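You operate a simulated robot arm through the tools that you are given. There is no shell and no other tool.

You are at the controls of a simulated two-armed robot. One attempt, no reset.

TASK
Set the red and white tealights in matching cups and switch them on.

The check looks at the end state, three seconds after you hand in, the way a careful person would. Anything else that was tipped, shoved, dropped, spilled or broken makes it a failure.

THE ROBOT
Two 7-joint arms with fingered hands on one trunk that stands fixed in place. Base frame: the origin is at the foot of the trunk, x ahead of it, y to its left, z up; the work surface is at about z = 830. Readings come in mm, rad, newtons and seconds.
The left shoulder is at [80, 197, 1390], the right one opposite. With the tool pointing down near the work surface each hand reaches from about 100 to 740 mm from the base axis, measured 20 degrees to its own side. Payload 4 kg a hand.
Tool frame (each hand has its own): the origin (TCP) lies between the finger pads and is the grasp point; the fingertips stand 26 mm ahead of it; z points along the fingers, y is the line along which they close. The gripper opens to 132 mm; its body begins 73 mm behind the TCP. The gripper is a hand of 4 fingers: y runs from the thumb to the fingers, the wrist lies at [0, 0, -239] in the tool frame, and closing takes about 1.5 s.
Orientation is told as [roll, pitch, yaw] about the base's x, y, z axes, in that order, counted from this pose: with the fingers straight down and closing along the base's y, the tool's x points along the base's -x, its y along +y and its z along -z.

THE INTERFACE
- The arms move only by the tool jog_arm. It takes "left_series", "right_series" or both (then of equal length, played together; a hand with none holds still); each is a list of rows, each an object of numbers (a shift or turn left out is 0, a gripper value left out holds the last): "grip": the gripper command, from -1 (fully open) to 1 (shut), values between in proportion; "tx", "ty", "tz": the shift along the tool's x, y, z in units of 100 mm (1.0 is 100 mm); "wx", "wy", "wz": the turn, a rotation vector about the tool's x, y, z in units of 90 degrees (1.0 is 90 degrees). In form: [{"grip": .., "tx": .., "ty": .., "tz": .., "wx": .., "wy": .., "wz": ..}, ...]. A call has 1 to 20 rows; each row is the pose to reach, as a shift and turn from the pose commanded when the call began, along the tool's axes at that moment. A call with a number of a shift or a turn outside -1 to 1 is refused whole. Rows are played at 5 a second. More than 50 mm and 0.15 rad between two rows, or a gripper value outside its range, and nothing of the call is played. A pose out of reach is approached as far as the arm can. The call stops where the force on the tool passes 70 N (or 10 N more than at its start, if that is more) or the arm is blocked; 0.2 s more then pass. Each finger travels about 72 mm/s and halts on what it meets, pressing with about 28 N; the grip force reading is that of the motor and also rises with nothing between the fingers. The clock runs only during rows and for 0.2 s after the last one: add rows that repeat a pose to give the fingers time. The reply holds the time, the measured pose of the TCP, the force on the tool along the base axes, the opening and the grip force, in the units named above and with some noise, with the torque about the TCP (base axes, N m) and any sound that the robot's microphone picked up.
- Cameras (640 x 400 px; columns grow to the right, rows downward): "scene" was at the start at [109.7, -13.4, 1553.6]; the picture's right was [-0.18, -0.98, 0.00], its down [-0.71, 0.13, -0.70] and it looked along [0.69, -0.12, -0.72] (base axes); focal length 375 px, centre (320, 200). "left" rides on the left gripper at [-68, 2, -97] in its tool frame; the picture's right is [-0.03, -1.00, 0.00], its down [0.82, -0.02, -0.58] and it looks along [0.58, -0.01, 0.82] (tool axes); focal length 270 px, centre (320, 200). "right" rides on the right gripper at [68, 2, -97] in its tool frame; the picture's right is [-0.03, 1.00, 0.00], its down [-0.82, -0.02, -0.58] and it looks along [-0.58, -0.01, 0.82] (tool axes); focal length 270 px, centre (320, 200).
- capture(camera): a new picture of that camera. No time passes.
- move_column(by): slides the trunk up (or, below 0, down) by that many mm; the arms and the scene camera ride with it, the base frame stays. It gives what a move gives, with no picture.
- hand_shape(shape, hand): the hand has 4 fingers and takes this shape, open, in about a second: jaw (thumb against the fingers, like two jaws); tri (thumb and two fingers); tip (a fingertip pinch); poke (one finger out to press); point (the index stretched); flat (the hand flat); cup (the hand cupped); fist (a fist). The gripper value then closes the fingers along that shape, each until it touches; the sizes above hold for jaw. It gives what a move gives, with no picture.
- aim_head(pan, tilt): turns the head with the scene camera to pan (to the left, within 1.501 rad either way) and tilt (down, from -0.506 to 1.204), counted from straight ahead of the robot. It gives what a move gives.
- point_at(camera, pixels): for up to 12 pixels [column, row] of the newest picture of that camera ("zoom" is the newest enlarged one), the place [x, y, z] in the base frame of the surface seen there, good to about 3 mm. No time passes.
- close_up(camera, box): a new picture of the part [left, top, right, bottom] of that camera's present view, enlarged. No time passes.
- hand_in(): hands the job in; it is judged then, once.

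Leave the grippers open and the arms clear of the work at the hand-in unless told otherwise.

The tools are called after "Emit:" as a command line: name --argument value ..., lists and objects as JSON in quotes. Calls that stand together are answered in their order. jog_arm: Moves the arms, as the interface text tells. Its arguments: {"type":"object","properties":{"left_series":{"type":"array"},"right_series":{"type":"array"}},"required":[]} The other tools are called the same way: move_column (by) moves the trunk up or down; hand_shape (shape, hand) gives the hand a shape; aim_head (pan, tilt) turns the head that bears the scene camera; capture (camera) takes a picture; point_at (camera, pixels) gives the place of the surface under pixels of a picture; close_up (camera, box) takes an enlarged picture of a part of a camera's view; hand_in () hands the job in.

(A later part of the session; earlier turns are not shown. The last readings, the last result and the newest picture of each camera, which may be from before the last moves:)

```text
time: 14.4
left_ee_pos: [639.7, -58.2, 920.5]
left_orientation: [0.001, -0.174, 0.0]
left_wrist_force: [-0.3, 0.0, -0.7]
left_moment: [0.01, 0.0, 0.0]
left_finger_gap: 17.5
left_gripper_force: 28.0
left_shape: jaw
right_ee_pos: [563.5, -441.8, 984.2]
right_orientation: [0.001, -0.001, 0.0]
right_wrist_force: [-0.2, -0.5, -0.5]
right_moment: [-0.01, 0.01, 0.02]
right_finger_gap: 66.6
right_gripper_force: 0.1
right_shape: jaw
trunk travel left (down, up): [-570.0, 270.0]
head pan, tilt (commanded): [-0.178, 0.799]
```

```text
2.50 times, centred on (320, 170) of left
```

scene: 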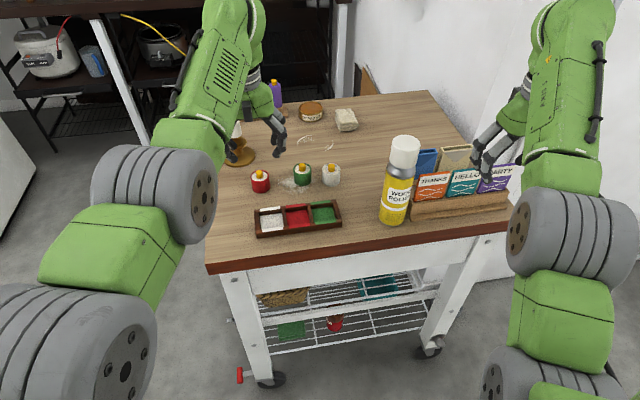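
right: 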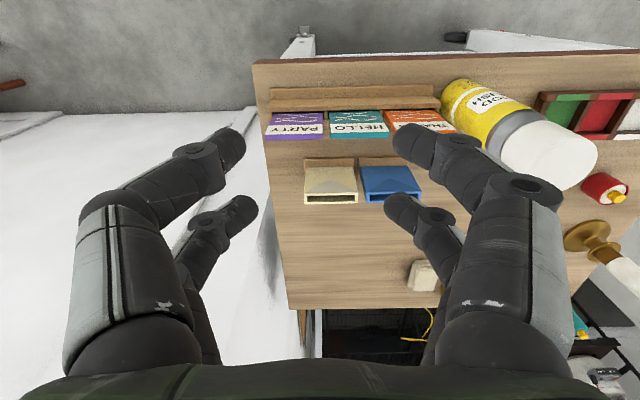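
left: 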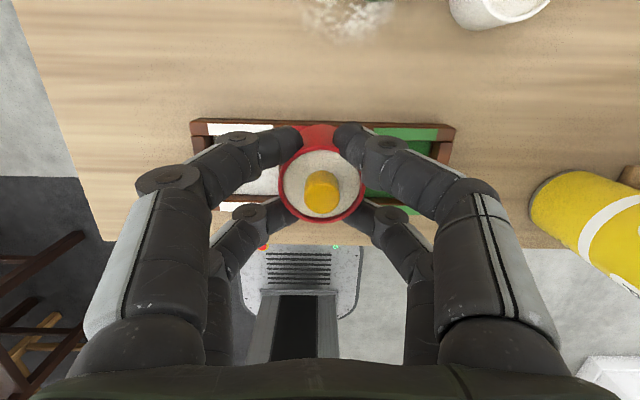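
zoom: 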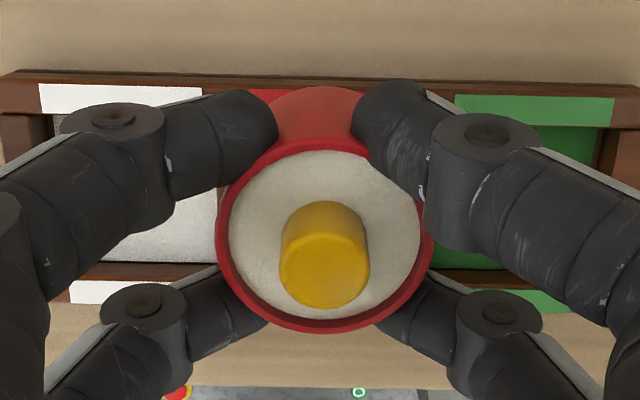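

It is level and not slipping (rim z ≈ 910.5, centre ≈ (642, -59)). I shift 17 mm back in x and descend 28 mm, leaving about 10 mm to the floor, then check alignment.

Emit:
jog_arm --left_series '[{"tx": 0.08, "tz": -0.015, "grip": 0.8}, {"tx": 0.167, "tz": -0.029, "ty": -0.004}, {"tx": 0.167, "tz": -0.029, "ty": -0.004}, {"tx": 0.184, "tz": 0.0695, "ty": -0.004}, {"tx": 0.201, "tz": 0.168, "ty": -0.004}, {"tx": 0.215, "tz": 0.247, "ty": -0.004}, {"tx": 0.215, "tz": 0.247, "ty": -0.004}]'

Emit:
capture --camera "left"

Emit:
close_up --camera "scene" --box '[255, 160, 355, 240]'

```text
time: 16.0
left_ee_pos: [622.2, -57.8, 892.3]
left_orientation: [0.0, -0.173, 0.001]
left_wrist_force: [0.7, -0.3, -0.8]
left_moment: [-0.02, 0.0, 0.01]
left_finger_gap: 17.2
left_gripper_force: 27.9
left_shape: jaw
right_ee_pos: [562.4, -442.3, 983.1]
right_orientation: [0.0, 0.0, 0.001]
right_wrist_force: [-0.1, 0.9, -0.5]
right_moment: [-0.01, -0.02, 0.01]
right_finger_gap: 66.5
right_gripper_force: 0.1
right_shape: jaw
trunk travel left (down, up): [-570.0, 270.0]
head pan, tilt (commanded): [-0.178, 0.799]
```

```text
taken
```

left: 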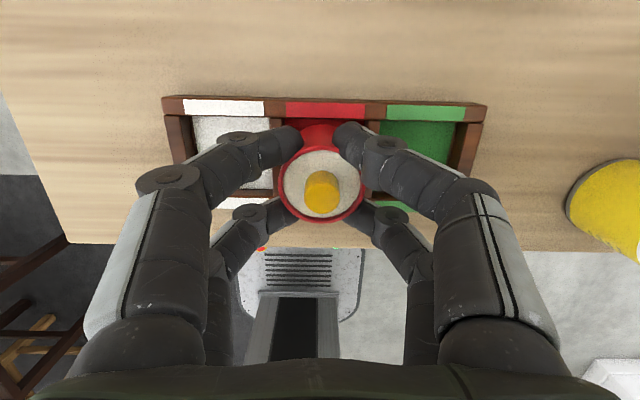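

```text
5.00 times, centred on (305, 200) of scene
```

zoom: 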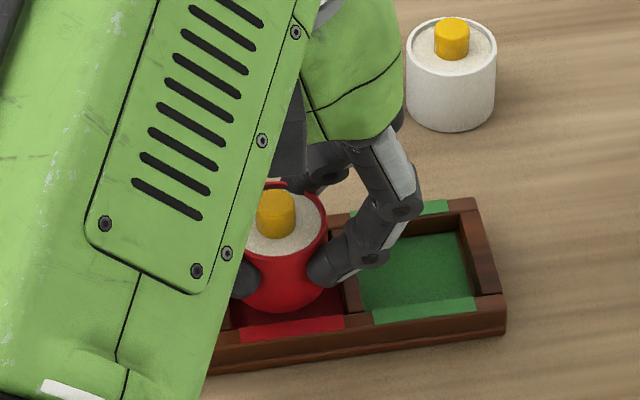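

I'll measure the rim and tray from this closer left view to confirm the alignment before the last 10 mm.

Emit:
close_up --camera "left" --box '[160, 80, 480, 250]'

Emit:
point_at --camera "left" --pixels '[[321, 220], [321, 152], [321, 130], [282, 187], [361, 187], [321, 185], [272, 125], [375, 127], [325, 109], [224, 106], [425, 111], [380, 183]]'

```text
2.00 times, centred on (320, 165) of left
```

zoom: 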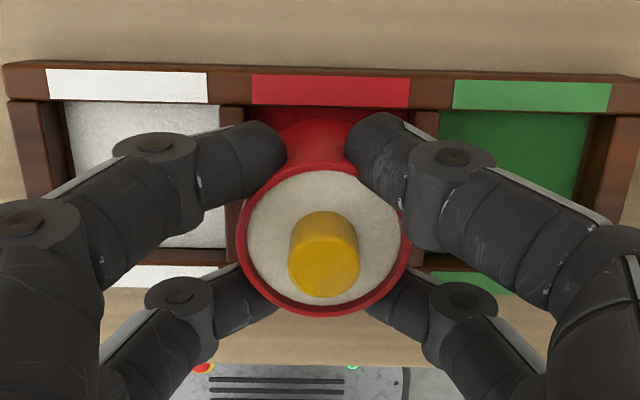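

```text
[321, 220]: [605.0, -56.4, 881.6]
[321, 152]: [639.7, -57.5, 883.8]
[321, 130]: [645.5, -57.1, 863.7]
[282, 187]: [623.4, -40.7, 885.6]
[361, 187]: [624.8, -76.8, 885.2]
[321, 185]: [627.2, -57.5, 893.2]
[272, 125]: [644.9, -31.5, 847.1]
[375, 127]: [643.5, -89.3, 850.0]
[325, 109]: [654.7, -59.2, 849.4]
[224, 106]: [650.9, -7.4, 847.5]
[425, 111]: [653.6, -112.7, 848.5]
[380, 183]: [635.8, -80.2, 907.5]
```

Tealight centre is (625.2, -58.7) against a cell centre of about (625.5, -59.5), which is good. I descend 9.5 mm with a 1 mm sideways correction.

Emit:
jog_arm --left_series '[{"tx": 0.004, "tz": 0.023, "ty": -0.008, "grip": 0.8}, {"tx": 0.008, "tz": 0.047, "ty": -0.008}, {"tx": 0.012, "tz": 0.07, "ty": -0.008}, {"tx": 0.0162, "tz": 0.0936, "ty": -0.008}, {"tx": 0.0162, "tz": 0.0936, "ty": -0.008}]'

Emit:
close_up --camera "left" --box '[160, 80, 480, 250]'

```text
time: 17.2
left_ee_pos: [621.1, -59.6, 883.5]
left_orientation: [0.001, -0.172, 0.001]
left_wrist_force: [-0.3, -0.9, 0.2]
left_moment: [0.01, 0.01, -0.01]
left_finger_gap: 17.6
left_gripper_force: 27.9
left_shape: jaw
right_ee_pos: [563.1, -441.1, 984.8]
right_orientation: [-0.001, 0.0, -0.002]
right_wrist_force: [0.2, 1.1, 0.0]
right_moment: [-0.01, -0.04, 0.0]
right_finger_gap: 66.7
right_gripper_force: 0.2
right_shape: jaw
trunk travel left (down, up): [-570.0, 270.0]
head pan, tilt (commanded): [-0.178, 0.799]
```

```text
2.00 times, centred on (320, 165) of left
```

zoom: 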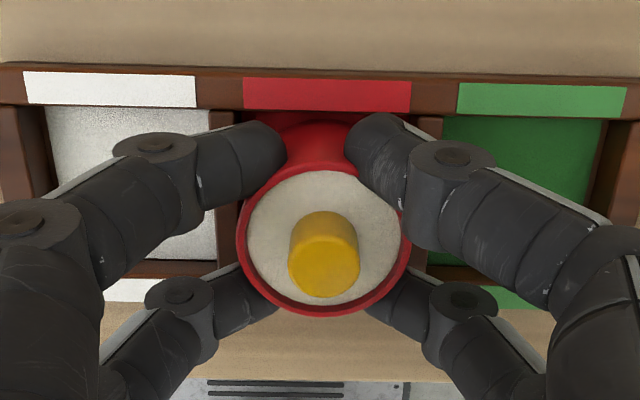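

No contact yet (z 883.5). Two more millimetres, slowly.

Emit:
jog_arm --left_series '[{"tx": 0.001, "tz": 0.005, "grip": 0.8}, {"tx": 0.002, "tz": 0.01}, {"tx": 0.003, "tz": 0.015}, {"tx": 0.0034, "tz": 0.02}, {"tx": 0.0034, "tz": 0.02}]'

```text
time: 18.4
left_ee_pos: [620.4, -58.8, 881.0]
left_orientation: [-0.001, -0.174, -0.001]
left_wrist_force: [0.4, 0.4, 5.5]
left_moment: [0.0, 0.07, 0.03]
left_finger_gap: 17.1
left_gripper_force: 27.9
left_shape: jaw
right_ee_pos: [562.9, -441.3, 986.0]
right_orientation: [0.0, 0.0, 0.0]
right_wrist_force: [0.5, 0.1, -0.5]
right_moment: [0.01, 0.02, -0.03]
right_finger_gap: 66.5
right_gripper_force: 0.1
right_shape: jaw
trunk travel left (down, up): [-570.0, 270.0]
head pan, tilt (commanded): [-0.178, 0.799]
```

Contact with the cell floor is felt (5.5 N). I open the fingers gently to about 53 mm.

Emit:
jog_arm --left_series '[{"grip": 0.7}, {"grip": 0.6}, {"grip": 0.45}, {"grip": 0.3}, {"grip": 0.2}, {"grip": 0.2}]'

Emit:
close_up --camera "left" --box '[160, 80, 480, 250]'

```text
time: 19.8
left_ee_pos: [621.3, -59.2, 879.6]
left_orientation: [-0.002, -0.173, 0.0]
left_wrist_force: [0.5, 0.8, 0.2]
left_moment: [0.01, -0.05, 0.02]
left_finger_gap: 52.3
left_gripper_force: 0.1
left_shape: jaw
right_ee_pos: [563.8, -441.1, 984.3]
right_orientation: [0.001, -0.002, -0.001]
right_wrist_force: [-0.7, 0.2, -0.2]
right_moment: [-0.03, 0.0, -0.04]
right_finger_gap: 67.0
right_gripper_force: 0.1
right_shape: jaw
trunk travel left (down, up): [-570.0, 270.0]
head pan, tilt (commanded): [-0.178, 0.799]
```

```text
2.00 times, centred on (320, 165) of left
```

zoom: 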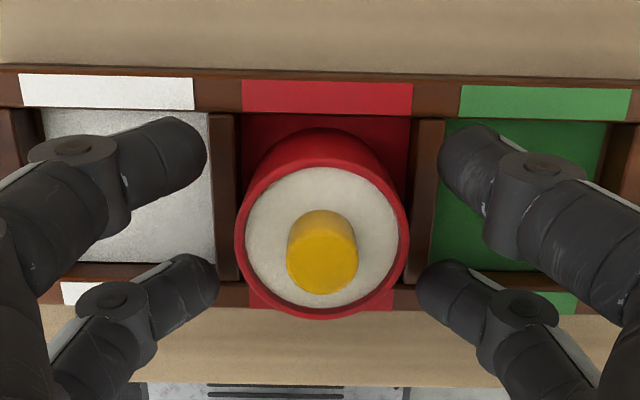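

The red tealight rests in the red cell, fingers clear. I lift the left hand straight up 80 mm.

Emit:
jog_arm --left_series '[{"tx": -0.017, "tz": -0.1}, {"tx": -0.034, "tz": -0.2}, {"tx": -0.069, "tz": -0.394}, {"tx": -0.103, "tz": -0.59}, {"tx": -0.137, "tz": -0.788}, {"tx": -0.137, "tz": -0.788}]'

Emit:
capture --camera "left"

```text
time: 21.2
left_ee_pos: [620.7, -58.3, 958.9]
left_orientation: [0.001, -0.172, 0.0]
left_wrist_force: [-0.2, 0.0, 0.3]
left_moment: [-0.02, -0.01, 0.03]
left_finger_gap: 52.5
left_gripper_force: 0.0
left_shape: jaw
right_ee_pos: [562.2, -440.7, 983.8]
right_orientation: [-0.001, 0.0, 0.001]
right_wrist_force: [-0.8, -0.1, -0.2]
right_moment: [-0.03, 0.04, -0.01]
right_finger_gap: 66.7
right_gripper_force: 0.0
right_shape: jaw
trunk travel left (down, up): [-570.0, 270.0]
head pan, tilt (commanded): [-0.178, 0.799]
```

```text
taken
```

left: 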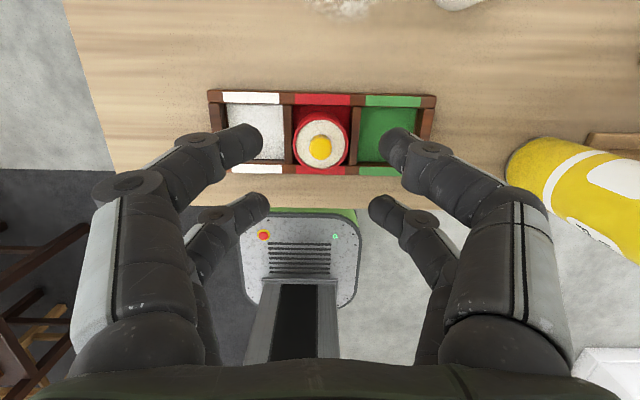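

Red is placed. Now I park the left hand out to the left side (y ≈ 200), levelling it, so the right arm can fetch the white one.

Emit:
jog_arm --left_series '[{"ty": 0.2}, {"ty": 0.5}, {"ty": 0.8}, {"ty": 1.0}, {"ty": 1.0}]'

Emit:
jog_arm --left_series '[{"ty": 0.3, "wy": 0.03}, {"ty": 0.6, "wy": 0.06}, {"ty": 0.9, "wy": 0.09}, {"ty": 1.0, "wy": 0.11}, {"ty": 1.0, "wy": 0.11}]'

Emit:
jog_arm --left_series '[{"ty": 0.3}, {"ty": 0.6}, {"ty": 0.8}, {"ty": 0.8}]'

Emit:
capture --camera "scene"

```text
time: 22.4
left_ee_pos: [620.5, 41.4, 959.2]
left_orientation: [0.0, -0.17, 0.001]
left_wrist_force: [-0.2, 1.2, 0.0]
left_moment: [0.0, 0.01, 0.0]
left_finger_gap: 52.4
left_gripper_force: 0.1
left_shape: jaw
right_ee_pos: [563.7, -441.5, 984.0]
right_orientation: [0.001, 0.0, -0.001]
right_wrist_force: [-0.2, 0.4, -0.3]
right_moment: [0.01, -0.04, 0.02]
right_finger_gap: 66.7
right_gripper_force: 0.1
right_shape: jaw
trunk travel left (down, up): [-570.0, 270.0]
head pan, tilt (commanded): [-0.178, 0.799]
```

```text
time: 23.6
left_ee_pos: [621.9, 141.7, 959.9]
left_orientation: [0.001, 0.001, -0.001]
left_wrist_force: [-0.1, -0.7, 0.3]
left_moment: [0.0, 0.03, -0.02]
left_finger_gap: 52.3
left_gripper_force: 0.1
left_shape: jaw
right_ee_pos: [562.5, -442.8, 984.7]
right_orientation: [0.001, -0.001, -0.002]
right_wrist_force: [0.1, -0.9, -0.2]
right_moment: [0.01, -0.01, 0.02]
right_finger_gap: 66.5
right_gripper_force: 0.0
right_shape: jaw
trunk travel left (down, up): [-570.0, 270.0]
head pan, tilt (commanded): [-0.178, 0.799]
```

```text
time: 24.6
left_ee_pos: [620.9, 220.4, 960.9]
left_orientation: [0.001, 0.001, 0.0]
left_wrist_force: [-0.6, 0.4, -0.5]
left_moment: [-0.03, 0.04, 0.01]
left_finger_gap: 52.4
left_gripper_force: 0.1
left_shape: jaw
right_ee_pos: [562.0, -440.5, 983.9]
right_orientation: [0.002, -0.001, 0.0]
right_wrist_force: [-0.7, 0.1, 0.3]
right_moment: [0.02, 0.02, 0.0]
right_finger_gap: 66.7
right_gripper_force: 0.0
right_shape: jaw
trunk travel left (down, up): [-570.0, 270.0]
head pan, tilt (commanded): [-0.178, 0.799]
```

```text
taken
```

scene: 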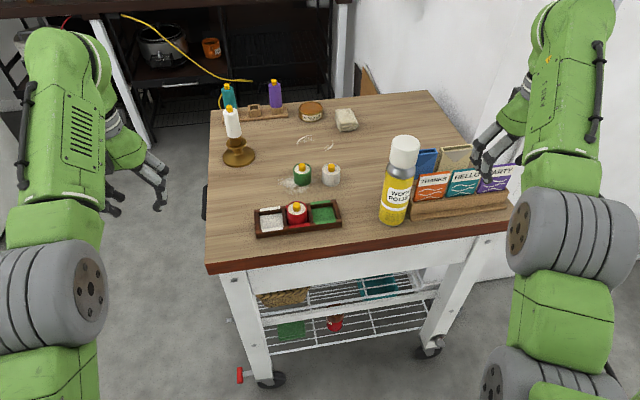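

The red tealight sits in the red cell, and everything else is undisturbed. Now I measure the white and green tealights in an enlarged picture.

Emit:
close_up --camera "scene" --box '[280, 155, 360, 205]'

```text
8.00 times, centred on (320, 180) of scene
```

zoom: 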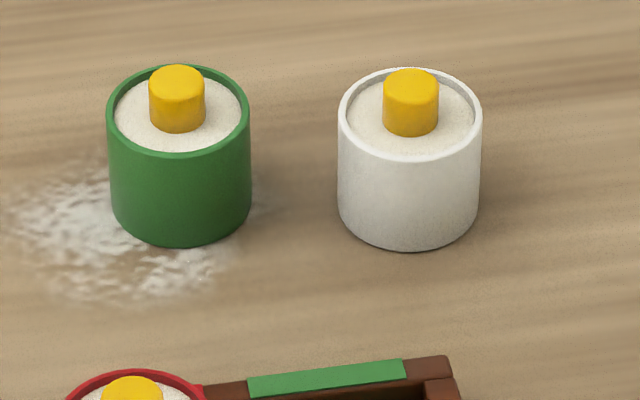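

Emit:
point_at --camera "zoom" --pixels '[[410, 160], [411, 70], [340, 115], [480, 115], [411, 82], [408, 245], [178, 152], [178, 68], [110, 112], [248, 110], [177, 78], [410, 145]]'

```text
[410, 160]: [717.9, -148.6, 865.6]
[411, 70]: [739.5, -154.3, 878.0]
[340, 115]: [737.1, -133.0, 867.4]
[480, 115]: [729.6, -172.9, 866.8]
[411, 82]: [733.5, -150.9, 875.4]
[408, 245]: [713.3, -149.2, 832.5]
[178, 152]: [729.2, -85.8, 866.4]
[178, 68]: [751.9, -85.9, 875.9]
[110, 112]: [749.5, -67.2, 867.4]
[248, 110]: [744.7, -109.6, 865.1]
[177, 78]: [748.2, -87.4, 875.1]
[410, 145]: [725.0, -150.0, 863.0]
```

White is centred at about (734, -152.5); green at (747, -87.5), only 27 mm apart surface to surface, so I'll grip white with the fingers closing along x (yaw 90°). I raise the trunk 130 mm so the right hand can pass over the can.

Emit:
move_column --by 130

```text
time: 26.2
left_ee_pos: [621.7, 220.5, 1091.4]
left_orientation: [0.001, 0.001, 0.0]
left_wrist_force: [1.0, 0.4, 0.2]
left_moment: [0.02, 0.0, 0.03]
left_finger_gap: 52.3
left_gripper_force: 0.1
left_shape: jaw
right_ee_pos: [562.7, -441.0, 1114.5]
right_orientation: [0.0, 0.0, 0.0]
right_wrist_force: [0.1, 0.4, 0.2]
right_moment: [-0.01, -0.01, -0.03]
right_finger_gap: 66.8
right_gripper_force: 0.0
right_shape: jaw
trunk travel left (down, up): [-700.0, 140.0]
head pan, tilt (commanded): [-0.178, 0.799]
```

Now the right hand moves over towards the white tealight at height (fingertips at ≈ 1089, above the can's 1027).

Emit:
jog_arm --right_series '[{"tx": -0.2, "ty": 0.25}, {"tx": -0.4, "ty": 0.55}, {"tx": -0.6, "ty": 0.85}, {"tx": -0.7, "ty": 1.0}, {"tx": -0.7, "ty": 1.0}]'

Emit:
jog_arm --right_series '[{"tx": -0.1, "ty": 0.3}, {"tx": -0.2, "ty": 0.6}, {"tx": -0.3, "ty": 0.9}, {"tx": -0.4, "ty": 1.0}, {"tx": -0.4, "ty": 1.0}]'

Emit:
jog_arm --right_series '[{"ty": 0.3}, {"ty": 0.6}, {"ty": 0.86}, {"ty": 0.86}]'

```text
time: 27.4
left_ee_pos: [621.2, 220.6, 1089.7]
left_orientation: [0.0, 0.0, 0.0]
left_wrist_force: [0.6, 0.5, -0.2]
left_moment: [0.03, -0.01, 0.0]
left_finger_gap: 52.5
left_gripper_force: 0.0
left_shape: jaw
right_ee_pos: [634.4, -342.0, 1113.8]
right_orientation: [0.0, 0.001, -0.001]
right_wrist_force: [-0.2, 0.1, -0.8]
right_moment: [0.0, 0.02, -0.01]
right_finger_gap: 66.6
right_gripper_force: 0.0
right_shape: jaw
trunk travel left (down, up): [-700.0, 140.0]
head pan, tilt (commanded): [-0.178, 0.799]
```

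```text
time: 28.6
left_ee_pos: [622.7, 221.5, 1089.7]
left_orientation: [0.0, 0.0, 0.001]
left_wrist_force: [0.4, 0.5, -0.4]
left_moment: [-0.01, 0.02, -0.02]
left_finger_gap: 52.5
left_gripper_force: 0.0
left_shape: jaw
right_ee_pos: [673.6, -240.5, 1113.5]
right_orientation: [-0.001, 0.0, -0.001]
right_wrist_force: [0.5, -0.3, 0.0]
right_moment: [0.02, 0.0, -0.01]
right_finger_gap: 66.5
right_gripper_force: 0.1
right_shape: jaw
trunk travel left (down, up): [-700.0, 140.0]
head pan, tilt (commanded): [-0.178, 0.799]
```

```text
time: 29.6
left_ee_pos: [621.4, 220.7, 1091.7]
left_orientation: [0.001, -0.001, 0.0]
left_wrist_force: [0.4, -0.3, -1.3]
left_moment: [0.02, 0.04, 0.01]
left_finger_gap: 52.4
left_gripper_force: 0.1
left_shape: jaw
right_ee_pos: [671.7, -155.5, 1113.0]
right_orientation: [0.0, 0.002, 0.0]
right_wrist_force: [-0.8, -0.1, 1.1]
right_moment: [0.0, 0.0, -0.03]
right_finger_gap: 66.7
right_gripper_force: 0.1
right_shape: jaw
trunk travel left (down, up): [-700.0, 140.0]
head pan, tilt (commanded): [-0.178, 0.799]
```

Now at (672, -155.5, 1113). I turn the right hand to yaw +90° (wz = -1) in small steps.

Emit:
jog_arm --right_series '[{"wz": -0.09}, {"wz": -0.18}, {"wz": -0.27}, {"wz": -0.36}, {"wz": -0.45}, {"wz": -0.54}, {"wz": -0.63}, {"wz": -0.72}, {"wz": -0.81}, {"wz": -0.9}, {"wz": -1.0}, {"wz": -1.0}]'

Emit:
capture --camera "right"

Emit:
capture --camera "scene"

```text
refused: row 11 steps farther than a row can; nothing moved
```

```text
taken
```

right: 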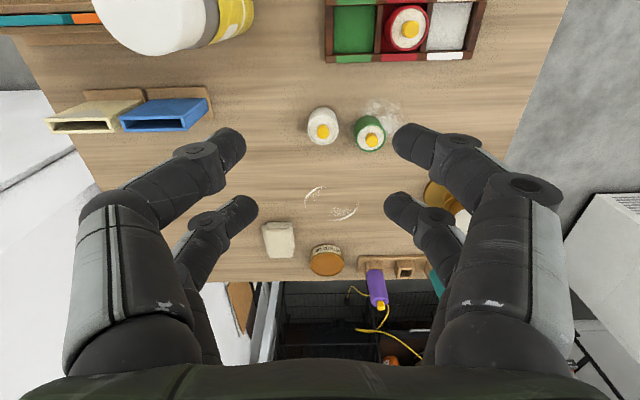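

```text
taken
```

scene: 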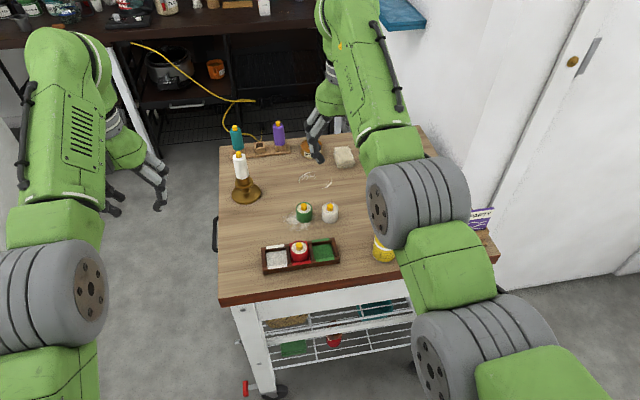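

The last step was too large; I repeat it with even steps.

Emit:
jog_arm --right_series '[{"wz": -0.09}, {"wz": -0.18}, {"wz": -0.27}, {"wz": -0.36}, {"wz": -0.45}, {"wz": -0.54}, {"wz": -0.63}, {"wz": -0.72}, {"wz": -0.81}, {"wz": -0.9}, {"wz": -0.98}, {"wz": -1.0}, {"wz": -1.0}]'

Emit:
capture --camera "right"

Emit:
capture --camera "scene"

```text
time: 32.4
left_ee_pos: [621.4, 221.8, 1090.9]
left_orientation: [0.001, 0.0, 0.0]
left_wrist_force: [0.6, -0.6, -0.2]
left_moment: [0.0, 0.02, 0.02]
left_finger_gap: 52.4
left_gripper_force: 0.0
left_shape: jaw
right_ee_pos: [672.5, -154.1, 1113.3]
right_orientation: [-0.001, -0.002, 1.571]
right_wrist_force: [-0.6, 0.5, -0.5]
right_moment: [0.01, 0.01, -0.05]
right_finger_gap: 66.6
right_gripper_force: 0.0
right_shape: jaw
trunk travel left (down, up): [-700.0, 140.0]
head pan, tilt (commanded): [-0.178, 0.799]
```

```text
taken
```

right: 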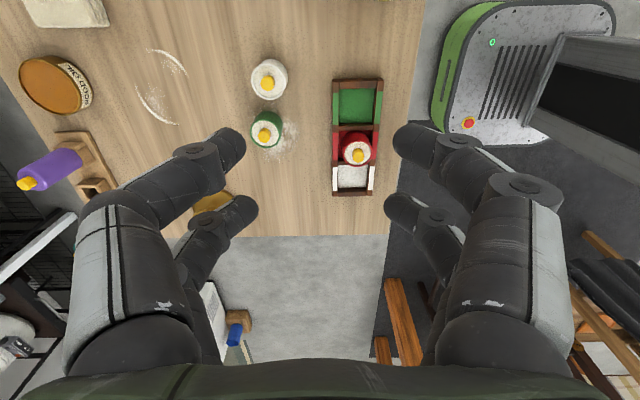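

```text
taken
```

scene: 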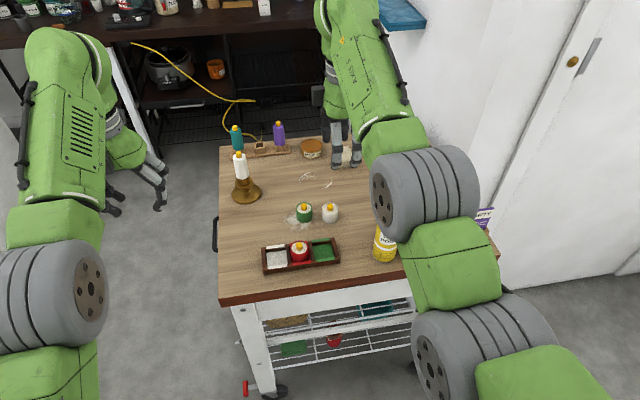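

Yaw is 90°. Before lowering the trunk again I check where the right forearm and elbow are relative to the can.

Emit:
point_at --camera "scene" --pixels '[[425, 195], [380, 195], [465, 190], [375, 90], [350, 40], [395, 140], [370, 165], [440, 250], [385, 245], [380, 230]]'

```text
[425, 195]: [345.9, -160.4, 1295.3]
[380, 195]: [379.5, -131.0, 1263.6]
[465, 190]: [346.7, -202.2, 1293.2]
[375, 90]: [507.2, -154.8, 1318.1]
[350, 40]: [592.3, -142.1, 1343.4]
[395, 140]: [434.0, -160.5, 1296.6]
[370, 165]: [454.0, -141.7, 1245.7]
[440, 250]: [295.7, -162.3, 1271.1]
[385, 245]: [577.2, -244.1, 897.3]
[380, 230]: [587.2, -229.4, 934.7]
```

Forearm top at x ≈ 592 is z 1343, so after lowering 130 its underside stays near 1110, above the can. Lowering the trunk 130 mm.

Emit:
move_column --by -130

Emit:
capture --camera "right"

Emit:
capture --camera "scene"

```text
time: 33.9
left_ee_pos: [621.6, 220.4, 961.2]
left_orientation: [0.001, 0.0, 0.001]
left_wrist_force: [-0.2, -0.3, -0.2]
left_moment: [-0.03, 0.02, -0.03]
left_finger_gap: 52.5
left_gripper_force: 0.1
left_shape: jaw
right_ee_pos: [671.9, -153.5, 984.0]
right_orientation: [0.0, 0.001, 1.571]
right_wrist_force: [0.7, 0.8, -0.5]
right_moment: [-0.02, 0.01, -0.02]
right_finger_gap: 66.5
right_gripper_force: 0.0
right_shape: jaw
trunk travel left (down, up): [-570.0, 270.0]
head pan, tilt (commanded): [-0.178, 0.799]
```

```text
taken
```

right: 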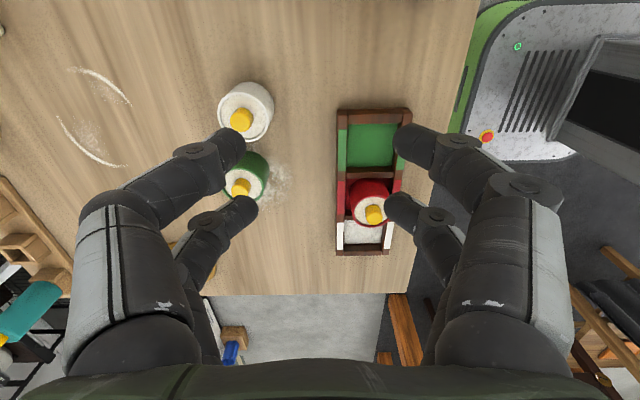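

```text
taken
```

scene: 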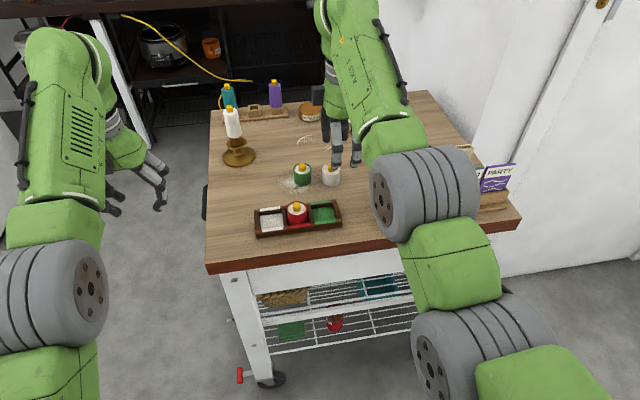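

Right view shows white at (245, 110) and green at (245, 175), left of centre as expected. I move the right hand forward about 43 mm and add a 5° forward lean (wx = +0.0556 at this yaw).

Emit:
jog_arm --right_series '[{"ty": -0.15, "wx": 0.018}, {"ty": -0.3, "wx": 0.037}, {"ty": -0.43, "wx": 0.0556}, {"ty": -0.43, "wx": 0.0556}]'

```text
time: 34.9
left_ee_pos: [621.8, 220.3, 961.4]
left_orientation: [0.001, 0.0, 0.001]
left_wrist_force: [0.6, -0.3, 0.0]
left_moment: [-0.01, 0.0, -0.02]
left_finger_gap: 52.4
left_gripper_force: 0.1
left_shape: jaw
right_ee_pos: [715.2, -154.3, 982.4]
right_orientation: [-0.087, 0.0, 1.568]
right_wrist_force: [-0.2, -0.9, 0.2]
right_moment: [0.04, -0.02, -0.01]
right_finger_gap: 66.7
right_gripper_force: 0.0
right_shape: jaw
trunk travel left (down, up): [-570.0, 270.0]
head pan, tilt (commanded): [-0.178, 0.799]
```

Reached without trouble. Next I go to about (732, -152.5, 925), over the white tealight.

Emit:
jog_arm --right_series '[{"ty": -0.03, "tz": 0.15, "tx": -0.005}, {"ty": -0.06, "tz": 0.3, "tx": -0.01}, {"ty": -0.09, "tz": 0.45, "tx": -0.018}, {"ty": -0.12, "tz": 0.583, "tx": -0.018}, {"ty": -0.12, "tz": 0.583, "tx": -0.018}]'

Emit:
capture --camera "right"

Emit:
close_up --camera "scene" --box '[270, 90, 430, 240]'

```text
time: 36.1
left_ee_pos: [621.0, 220.8, 961.2]
left_orientation: [0.0, -0.001, 0.0]
left_wrist_force: [-0.8, -0.2, -0.3]
left_moment: [-0.01, -0.01, -0.02]
left_finger_gap: 52.4
left_gripper_force: 0.0
left_shape: jaw
right_ee_pos: [732.9, -150.9, 926.0]
right_orientation: [-0.088, 0.001, 1.571]
right_wrist_force: [0.3, -0.6, -0.2]
right_moment: [-0.02, -0.02, -0.02]
right_finger_gap: 66.8
right_gripper_force: 0.2
right_shape: jaw
trunk travel left (down, up): [-570.0, 270.0]
head pan, tilt (commanded): [-0.178, 0.799]
```

```text
taken
```

right: 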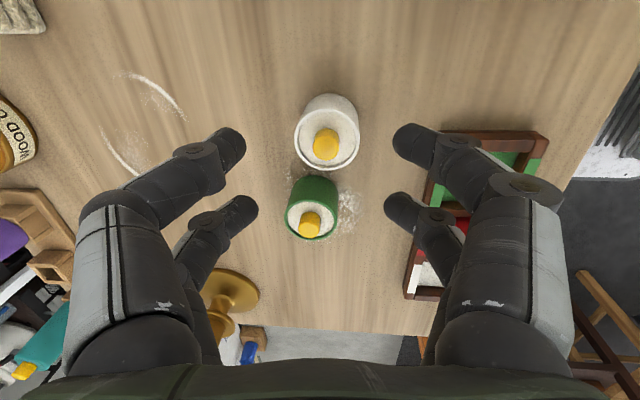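

```text
2.67 times, centred on (350, 165) of scene
```

zoom: 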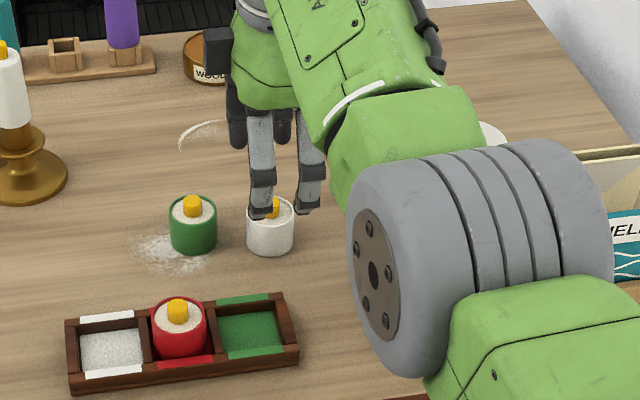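

White is centred between finger pairs in the right view at (327, 135). I measure it and the fingertips.

Emit:
point_at --camera "right" --pixels '[[327, 168], [325, 96], [295, 135], [359, 138], [326, 142], [240, 140], [400, 140], [247, 205], [392, 205], [312, 238], [312, 180], [430, 165]]'

```text
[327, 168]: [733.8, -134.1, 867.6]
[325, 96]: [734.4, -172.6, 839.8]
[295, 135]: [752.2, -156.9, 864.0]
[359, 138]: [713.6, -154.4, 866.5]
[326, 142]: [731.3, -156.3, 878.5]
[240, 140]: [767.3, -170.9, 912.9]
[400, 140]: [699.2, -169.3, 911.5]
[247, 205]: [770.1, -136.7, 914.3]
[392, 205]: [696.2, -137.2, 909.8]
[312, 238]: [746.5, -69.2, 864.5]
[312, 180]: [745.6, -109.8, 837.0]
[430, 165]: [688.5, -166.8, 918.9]
```

White is centred at (733, -153.5), fingertips straddle it. I descend to TCP z ≈ 880 with a 2 mm sideways correction.

Emit:
jog_arm --right_series '[{"tx": 0.022, "ty": 0.0, "tz": 0.0}, {"tx": 0.022, "ty": 0.011, "tz": 0.125}, {"tx": 0.022, "ty": 0.022, "tz": 0.25}, {"tx": 0.022, "ty": 0.032, "tz": 0.365}, {"tx": 0.022, "ty": 0.04, "tz": 0.458}, {"tx": 0.022, "ty": 0.04, "tz": 0.458}]'

Emit:
capture --camera "right"

Emit:
close_up --camera "scene" --box '[270, 110, 390, 210]'

```text
time: 37.5
left_ee_pos: [621.0, 221.8, 960.8]
left_orientation: [-0.001, 0.001, 0.0]
left_wrist_force: [0.0, 0.0, -0.2]
left_moment: [-0.03, -0.01, 0.01]
left_finger_gap: 52.4
left_gripper_force: 0.1
left_shape: jaw
right_ee_pos: [732.8, -153.7, 880.9]
right_orientation: [-0.086, -0.001, 1.573]
right_wrist_force: [-0.5, 0.1, 0.3]
right_moment: [-0.02, 0.01, 0.0]
right_finger_gap: 66.7
right_gripper_force: 0.2
right_shape: jaw
trunk travel left (down, up): [-570.0, 270.0]
head pan, tilt (commanded): [-0.178, 0.799]
```

```text
taken
```

right: 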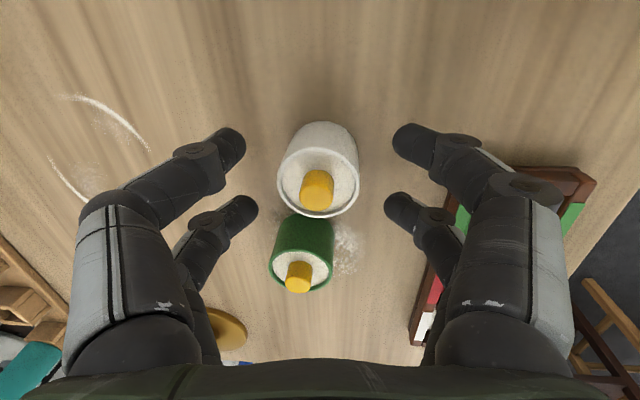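

```text
4.00 times, centred on (330, 160) of scene
```

zoom: 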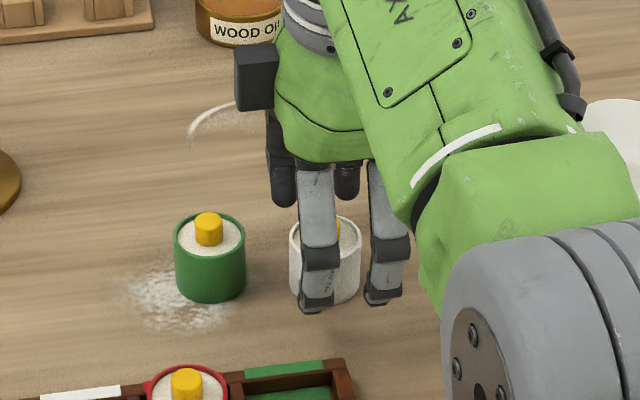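

Well aligned (rim centre (318, 182), tips at columns 240/400). I verify positions numerically before the final 6 mm and closing.

Emit:
point_at --camera "right" --pixels '[[318, 217], [318, 124], [279, 178], [358, 178], [318, 185], [240, 140], [400, 140], [247, 205], [392, 205]]'

```text
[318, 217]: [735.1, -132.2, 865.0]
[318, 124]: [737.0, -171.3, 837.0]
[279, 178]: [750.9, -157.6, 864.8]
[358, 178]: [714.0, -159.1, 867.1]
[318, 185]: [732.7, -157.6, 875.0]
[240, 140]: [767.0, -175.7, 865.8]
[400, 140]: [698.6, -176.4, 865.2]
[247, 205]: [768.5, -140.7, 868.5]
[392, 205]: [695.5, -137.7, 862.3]
```

Tealight centre y ≈ -152; I correct 1.5 mm, lower 6 mm, then close on it.

Emit:
jog_arm --right_series '[{"tx": -0.015, "ty": 0.002, "tz": 0.02}, {"tx": -0.015, "ty": 0.004, "tz": 0.04}, {"tx": -0.015, "ty": 0.0054, "tz": 0.062}, {"tx": -0.015, "ty": 0.0054, "tz": 0.062}]'

Emit:
jog_arm --right_series '[{"grip": 0.2}, {"grip": 0.4}, {"grip": 0.6}, {"grip": 0.8}, {"grip": 0.8}, {"grip": 0.8}]'

Emit:
capture --camera "right"

Emit:
close_up --camera "scene" --box '[270, 110, 390, 210]'

```text
time: 38.5
left_ee_pos: [621.0, 220.9, 959.9]
left_orientation: [0.001, -0.001, 0.001]
left_wrist_force: [0.2, 0.3, 0.2]
left_moment: [0.01, 0.03, 0.01]
left_finger_gap: 52.5
left_gripper_force: 0.0
left_shape: jaw
right_ee_pos: [732.6, -154.6, 875.8]
right_orientation: [-0.087, 0.0, 1.57]
right_wrist_force: [0.3, 0.2, -0.2]
right_moment: [0.02, -0.02, 0.02]
right_finger_gap: 66.7
right_gripper_force: 0.0
right_shape: jaw
trunk travel left (down, up): [-570.0, 270.0]
head pan, tilt (commanded): [-0.178, 0.799]
```

```text
time: 39.9
left_ee_pos: [621.3, 221.1, 960.5]
left_orientation: [0.001, 0.002, -0.001]
left_wrist_force: [-0.3, 0.1, 0.6]
left_moment: [0.02, 0.0, 0.01]
left_finger_gap: 52.6
left_gripper_force: 0.0
left_shape: jaw
right_ee_pos: [733.7, -153.8, 876.0]
right_orientation: [-0.086, 0.001, 1.571]
right_wrist_force: [0.3, -0.5, -0.3]
right_moment: [-0.03, 0.01, -0.01]
right_finger_gap: 18.1
right_gripper_force: 27.9
right_shape: jaw
trunk travel left (down, up): [-570.0, 270.0]
head pan, tilt (commanded): [-0.178, 0.799]
```

```text
taken
```

right: 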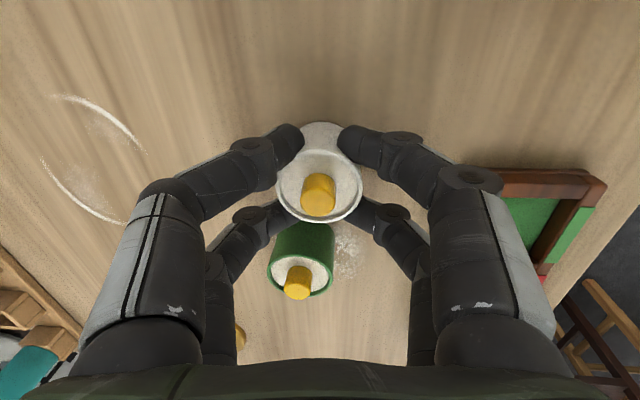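

```text
4.00 times, centred on (330, 160) of scene
```

zoom: 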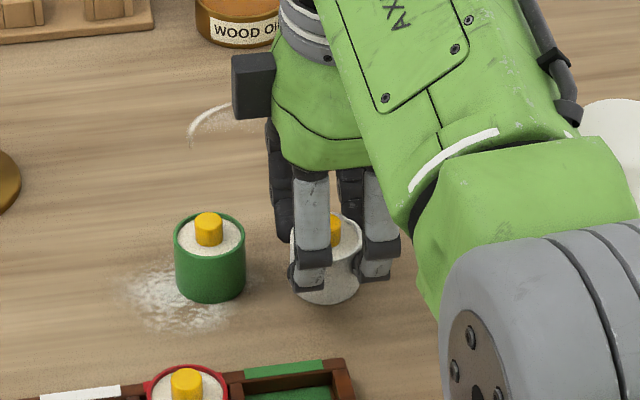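

White is held (gap 18.1, 27.9 N), and green is untouched. I lift 75 mm so it can pass over the red one (stub top ≈ 882).

Emit:
jog_arm --right_series '[{"ty": -0.009, "tz": -0.1, "grip": 0.8}, {"ty": -0.02, "tz": -0.23}, {"ty": -0.036, "tz": -0.41}, {"ty": -0.052, "tz": -0.6}, {"ty": -0.065, "tz": -0.747}, {"ty": -0.065, "tz": -0.747}]'

Emit:
capture --camera "right"

Emit:
point_at --camera "right" --pixels '[[318, 219], [318, 150], [318, 128], [279, 185], [358, 185], [318, 190]]'

```text
time: 41.3
left_ee_pos: [621.3, 221.7, 960.7]
left_orientation: [0.0, 0.0, 0.0]
left_wrist_force: [0.1, 0.2, -0.1]
left_moment: [0.0, -0.01, 0.0]
left_finger_gap: 52.4
left_gripper_force: 0.1
left_shape: jaw
right_ee_pos: [732.6, -152.8, 949.4]
right_orientation: [-0.087, 0.0, 1.572]
right_wrist_force: [0.0, 0.4, -0.5]
right_moment: [0.01, 0.0, 0.01]
right_finger_gap: 17.6
right_gripper_force: 28.4
right_shape: jaw
trunk travel left (down, up): [-570.0, 270.0]
head pan, tilt (commanded): [-0.178, 0.799]
```

```text
taken
```

right: 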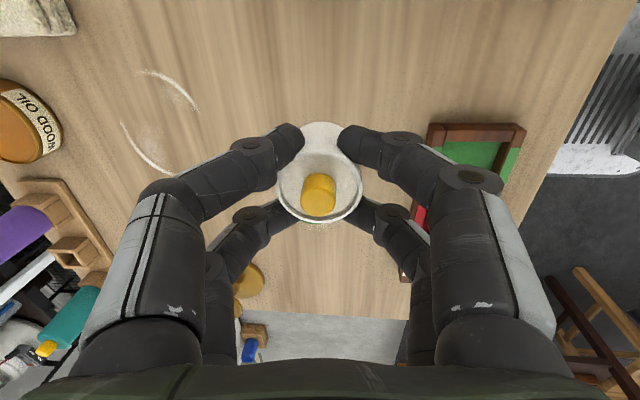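

```text
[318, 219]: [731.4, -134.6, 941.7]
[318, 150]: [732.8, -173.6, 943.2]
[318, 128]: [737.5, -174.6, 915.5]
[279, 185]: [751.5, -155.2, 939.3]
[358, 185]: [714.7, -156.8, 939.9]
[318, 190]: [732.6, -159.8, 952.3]
```

White hangs level, centred at (733, -154), rim z ≈ 940. I carry it diagonally towards the white cell at this height.

Emit:
jog_arm --right_series '[{"tx": -0.2, "ty": 0.139, "tz": -0.012, "grip": 0.8}, {"tx": -0.4, "ty": 0.279, "tz": -0.024}, {"tx": -0.6, "ty": 0.418, "tz": -0.036}, {"tx": -0.8, "ty": 0.558, "tz": -0.049}, {"tx": -1.0, "ty": 0.697, "tz": -0.061}, {"tx": -1.0, "ty": 0.697, "tz": -0.061}]'

Emit:
jog_arm --right_series '[{"tx": -0.15, "ty": 0.11, "tz": -0.01, "grip": 0.8}, {"tx": -0.3, "ty": 0.22, "tz": -0.02}, {"tx": -0.45, "ty": 0.33, "tz": -0.03}, {"tx": -0.5, "ty": 0.374, "tz": -0.033}, {"tx": -0.5, "ty": 0.374, "tz": -0.033}]'

Emit:
capture --camera "right"

Emit:
capture --camera "scene"

```text
time: 42.7
left_ee_pos: [620.0, 221.6, 960.5]
left_orientation: [0.0, 0.0, 0.0]
left_wrist_force: [0.0, -1.1, 0.3]
left_moment: [-0.01, 0.0, -0.01]
left_finger_gap: 52.3
left_gripper_force: 0.0
left_shape: jaw
right_ee_pos: [663.7, -54.2, 949.0]
right_orientation: [-0.086, 0.0, 1.569]
right_wrist_force: [0.6, -0.2, 0.5]
right_moment: [0.03, 0.04, 0.0]
right_finger_gap: 17.7
right_gripper_force: 28.6
right_shape: jaw
trunk travel left (down, up): [-570.0, 270.0]
head pan, tilt (commanded): [-0.178, 0.799]
```

```text
time: 43.9
left_ee_pos: [622.4, 220.3, 961.2]
left_orientation: [0.001, -0.001, -0.001]
left_wrist_force: [0.3, 0.1, 0.6]
left_moment: [-0.03, -0.02, 0.01]
left_finger_gap: 52.3
left_gripper_force: 0.1
left_shape: jaw
right_ee_pos: [625.1, -4.0, 949.4]
right_orientation: [-0.087, 0.0, 1.572]
right_wrist_force: [0.3, -0.6, 0.1]
right_moment: [0.01, -0.02, 0.03]
right_finger_gap: 17.3
right_gripper_force: 27.9
right_shape: jaw
trunk travel left (down, up): [-570.0, 270.0]
head pan, tilt (commanded): [-0.178, 0.799]
```

```text
taken
```

right: 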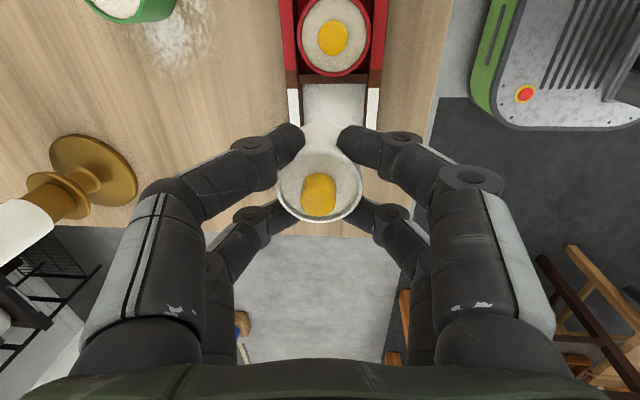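

```text
taken
```

scene: 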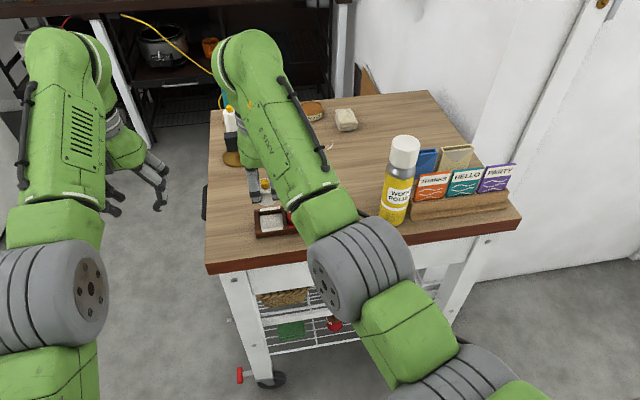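

Over the white cell at (625, -4). I measure the cell's edges, the red neighbour and the carried tealight from the right view before descending.

Emit:
point_at --camera "right" --pixels '[[335, 73], [305, 35], [369, 35], [334, 40], [336, 82], [295, 108], [374, 110], [318, 219], [318, 152], [279, 187], [359, 187], [335, 105]]'

```text
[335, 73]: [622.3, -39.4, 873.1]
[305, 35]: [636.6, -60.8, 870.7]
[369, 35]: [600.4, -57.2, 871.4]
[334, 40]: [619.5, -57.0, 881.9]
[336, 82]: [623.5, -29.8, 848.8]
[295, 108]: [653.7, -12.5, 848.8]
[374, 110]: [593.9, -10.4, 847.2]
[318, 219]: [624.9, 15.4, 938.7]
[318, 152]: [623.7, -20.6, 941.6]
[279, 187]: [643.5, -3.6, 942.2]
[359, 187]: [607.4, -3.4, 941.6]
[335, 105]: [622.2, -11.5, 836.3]
```

White is at (625.4, -2.6), cell centre about -4.5, red's nearest rim at y = -39.4. I shift 1 mm and descend 50 mm.

Emit:
jog_arm --right_series '[{"tx": 0.01, "ty": 0.009, "tz": 0.1, "grip": 0.8}, {"tx": 0.01, "ty": 0.0185, "tz": 0.21}, {"tx": 0.01, "ty": 0.028, "tz": 0.32}, {"tx": 0.01, "ty": 0.037, "tz": 0.42}, {"tx": 0.01, "ty": 0.0435, "tz": 0.498}, {"tx": 0.01, "ty": 0.0435, "tz": 0.498}]'

Emit:
capture --camera "right"

Emit:
close_up --camera "right" --box '[200, 0, 440, 240]'

```text
time: 45.3
left_ee_pos: [621.4, 219.7, 960.9]
left_orientation: [0.001, 0.0, 0.0]
left_wrist_force: [0.7, 0.0, -0.6]
left_moment: [0.03, 0.03, 0.0]
left_finger_gap: 52.5
left_gripper_force: 0.1
left_shape: jaw
right_ee_pos: [625.8, -5.1, 898.5]
right_orientation: [-0.088, 0.001, 1.57]
right_wrist_force: [-0.2, -0.5, -0.6]
right_moment: [-0.03, -0.03, 0.02]
right_finger_gap: 17.4
right_gripper_force: 28.3
right_shape: jaw
trunk travel left (down, up): [-570.0, 270.0]
head pan, tilt (commanded): [-0.178, 0.799]
```

```text
taken
```

right: 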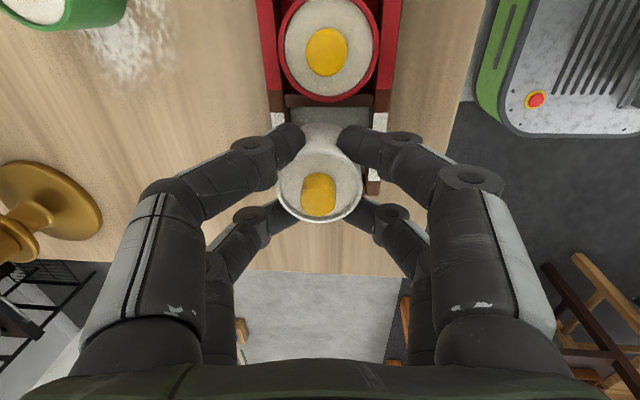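

```text
1.67 times, centred on (320, 120) of right
```

zoom: 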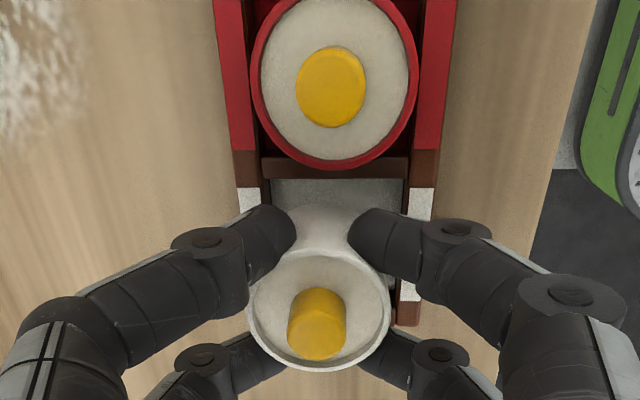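

Alignment looks right. I descend 14 mm more, into the cell.

Emit:
jog_arm --right_series '[{"ty": 0.003, "tz": 0.035, "grip": 0.8}, {"ty": 0.006, "tz": 0.07}, {"ty": 0.009, "tz": 0.105}, {"ty": 0.0122, "tz": 0.1394}, {"ty": 0.0122, "tz": 0.1394}]'

Emit:
close_up --camera "right" --box '[200, 0, 440, 240]'

```text
time: 46.5
left_ee_pos: [619.3, 221.1, 963.2]
left_orientation: [0.0, -0.001, -0.001]
left_wrist_force: [-0.3, 0.3, -0.6]
left_moment: [-0.03, 0.02, 0.01]
left_finger_gap: 52.3
left_gripper_force: 0.0
left_shape: jaw
right_ee_pos: [624.1, -3.7, 889.0]
right_orientation: [-0.095, -0.002, 1.571]
right_wrist_force: [1.6, 1.5, 17.6]
right_moment: [0.11, -0.56, 0.04]
right_finger_gap: 18.0
right_gripper_force: 27.9
right_shape: jaw
trunk travel left (down, up): [-570.0, 270.0]
head pan, tilt (commanded): [-0.178, 0.799]
```

```text
1.67 times, centred on (320, 120) of right
```

zoom: 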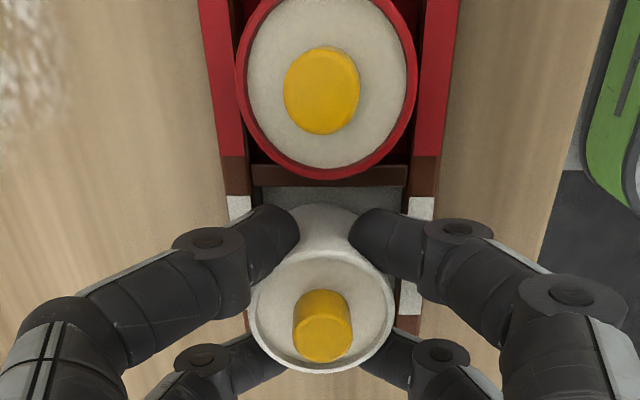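

I felt 17.6 N early at z 889, with the moment pointing to contact on the far (+x) rail side. I back up 8 mm and measure the offset.

Emit:
jog_arm --right_series '[{"ty": -0.005, "tz": -0.06, "grip": 0.8}, {"ty": -0.01, "tz": -0.12}, {"ty": -0.01, "tz": -0.12}]'

Emit:
close_up --camera "right" --box '[240, 40, 400, 240]'

Emit:
close_up --camera "scene" --box '[230, 170, 330, 250]'

```text
time: 47.3
left_ee_pos: [621.7, 221.0, 960.6]
left_orientation: [-0.001, 0.0, -0.001]
left_wrist_force: [0.3, -0.2, -0.4]
left_moment: [-0.01, -0.01, 0.01]
left_finger_gap: 52.9
left_gripper_force: 0.0
left_shape: jaw
right_ee_pos: [624.6, -4.7, 897.0]
right_orientation: [-0.086, -0.001, 1.57]
right_wrist_force: [0.3, 0.6, -0.7]
right_moment: [0.02, 0.0, 0.02]
right_finger_gap: 17.9
right_gripper_force: 28.0
right_shape: jaw
trunk travel left (down, up): [-570.0, 270.0]
head pan, tilt (commanded): [-0.178, 0.799]
```

```text
2.00 times, centred on (320, 140) of right
```

zoom: 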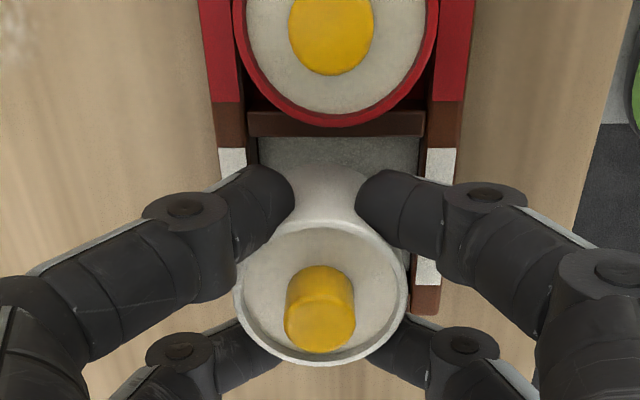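

```text
5.00 times, centred on (280, 210) of scene
```

zoom: 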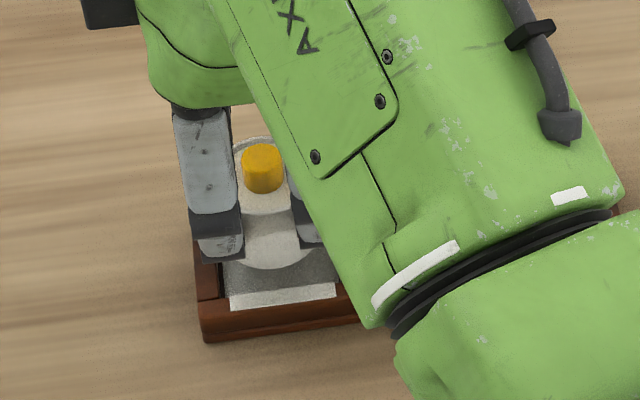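

I re-take the right enlarged picture and measure rails, and the tealight's lower edge.

Emit:
close_up --camera "right" --box '[240, 40, 400, 240]'

Emit:
point_at --camera "zoom" --pixels '[[232, 160], [218, 155], [245, 155], [440, 160], [428, 155], [455, 155], [335, 122], [340, 150], [330, 175], [300, 190], [360, 190], [330, 225]]'

Emit:
point_at --camera "zoom" --pixels '[[235, 290], [408, 290], [322, 360], [322, 240], [320, 275], [263, 150], [418, 150], [425, 300], [432, 290], [262, 120], [420, 120]]'

```text
2.00 times, centred on (320, 140) of right
```

zoom: 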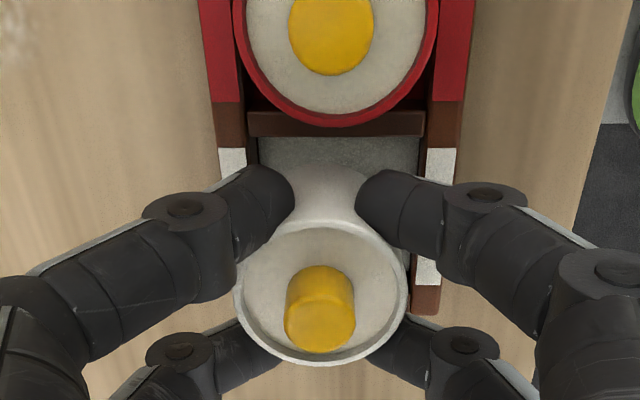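

```text
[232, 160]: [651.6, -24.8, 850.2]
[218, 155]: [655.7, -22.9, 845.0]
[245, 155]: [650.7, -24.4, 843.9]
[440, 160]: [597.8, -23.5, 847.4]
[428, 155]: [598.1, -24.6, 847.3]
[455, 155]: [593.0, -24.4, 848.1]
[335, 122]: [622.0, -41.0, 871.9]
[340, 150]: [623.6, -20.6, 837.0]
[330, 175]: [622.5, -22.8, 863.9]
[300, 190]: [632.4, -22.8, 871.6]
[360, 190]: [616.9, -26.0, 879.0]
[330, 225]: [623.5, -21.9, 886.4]
```

```text
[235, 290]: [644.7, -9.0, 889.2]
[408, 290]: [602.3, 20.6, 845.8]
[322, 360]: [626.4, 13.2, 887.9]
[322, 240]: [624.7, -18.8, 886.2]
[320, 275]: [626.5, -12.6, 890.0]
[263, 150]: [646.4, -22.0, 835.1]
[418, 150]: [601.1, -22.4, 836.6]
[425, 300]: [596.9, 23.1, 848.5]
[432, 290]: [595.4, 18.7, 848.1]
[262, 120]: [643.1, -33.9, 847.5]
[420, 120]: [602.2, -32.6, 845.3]
```

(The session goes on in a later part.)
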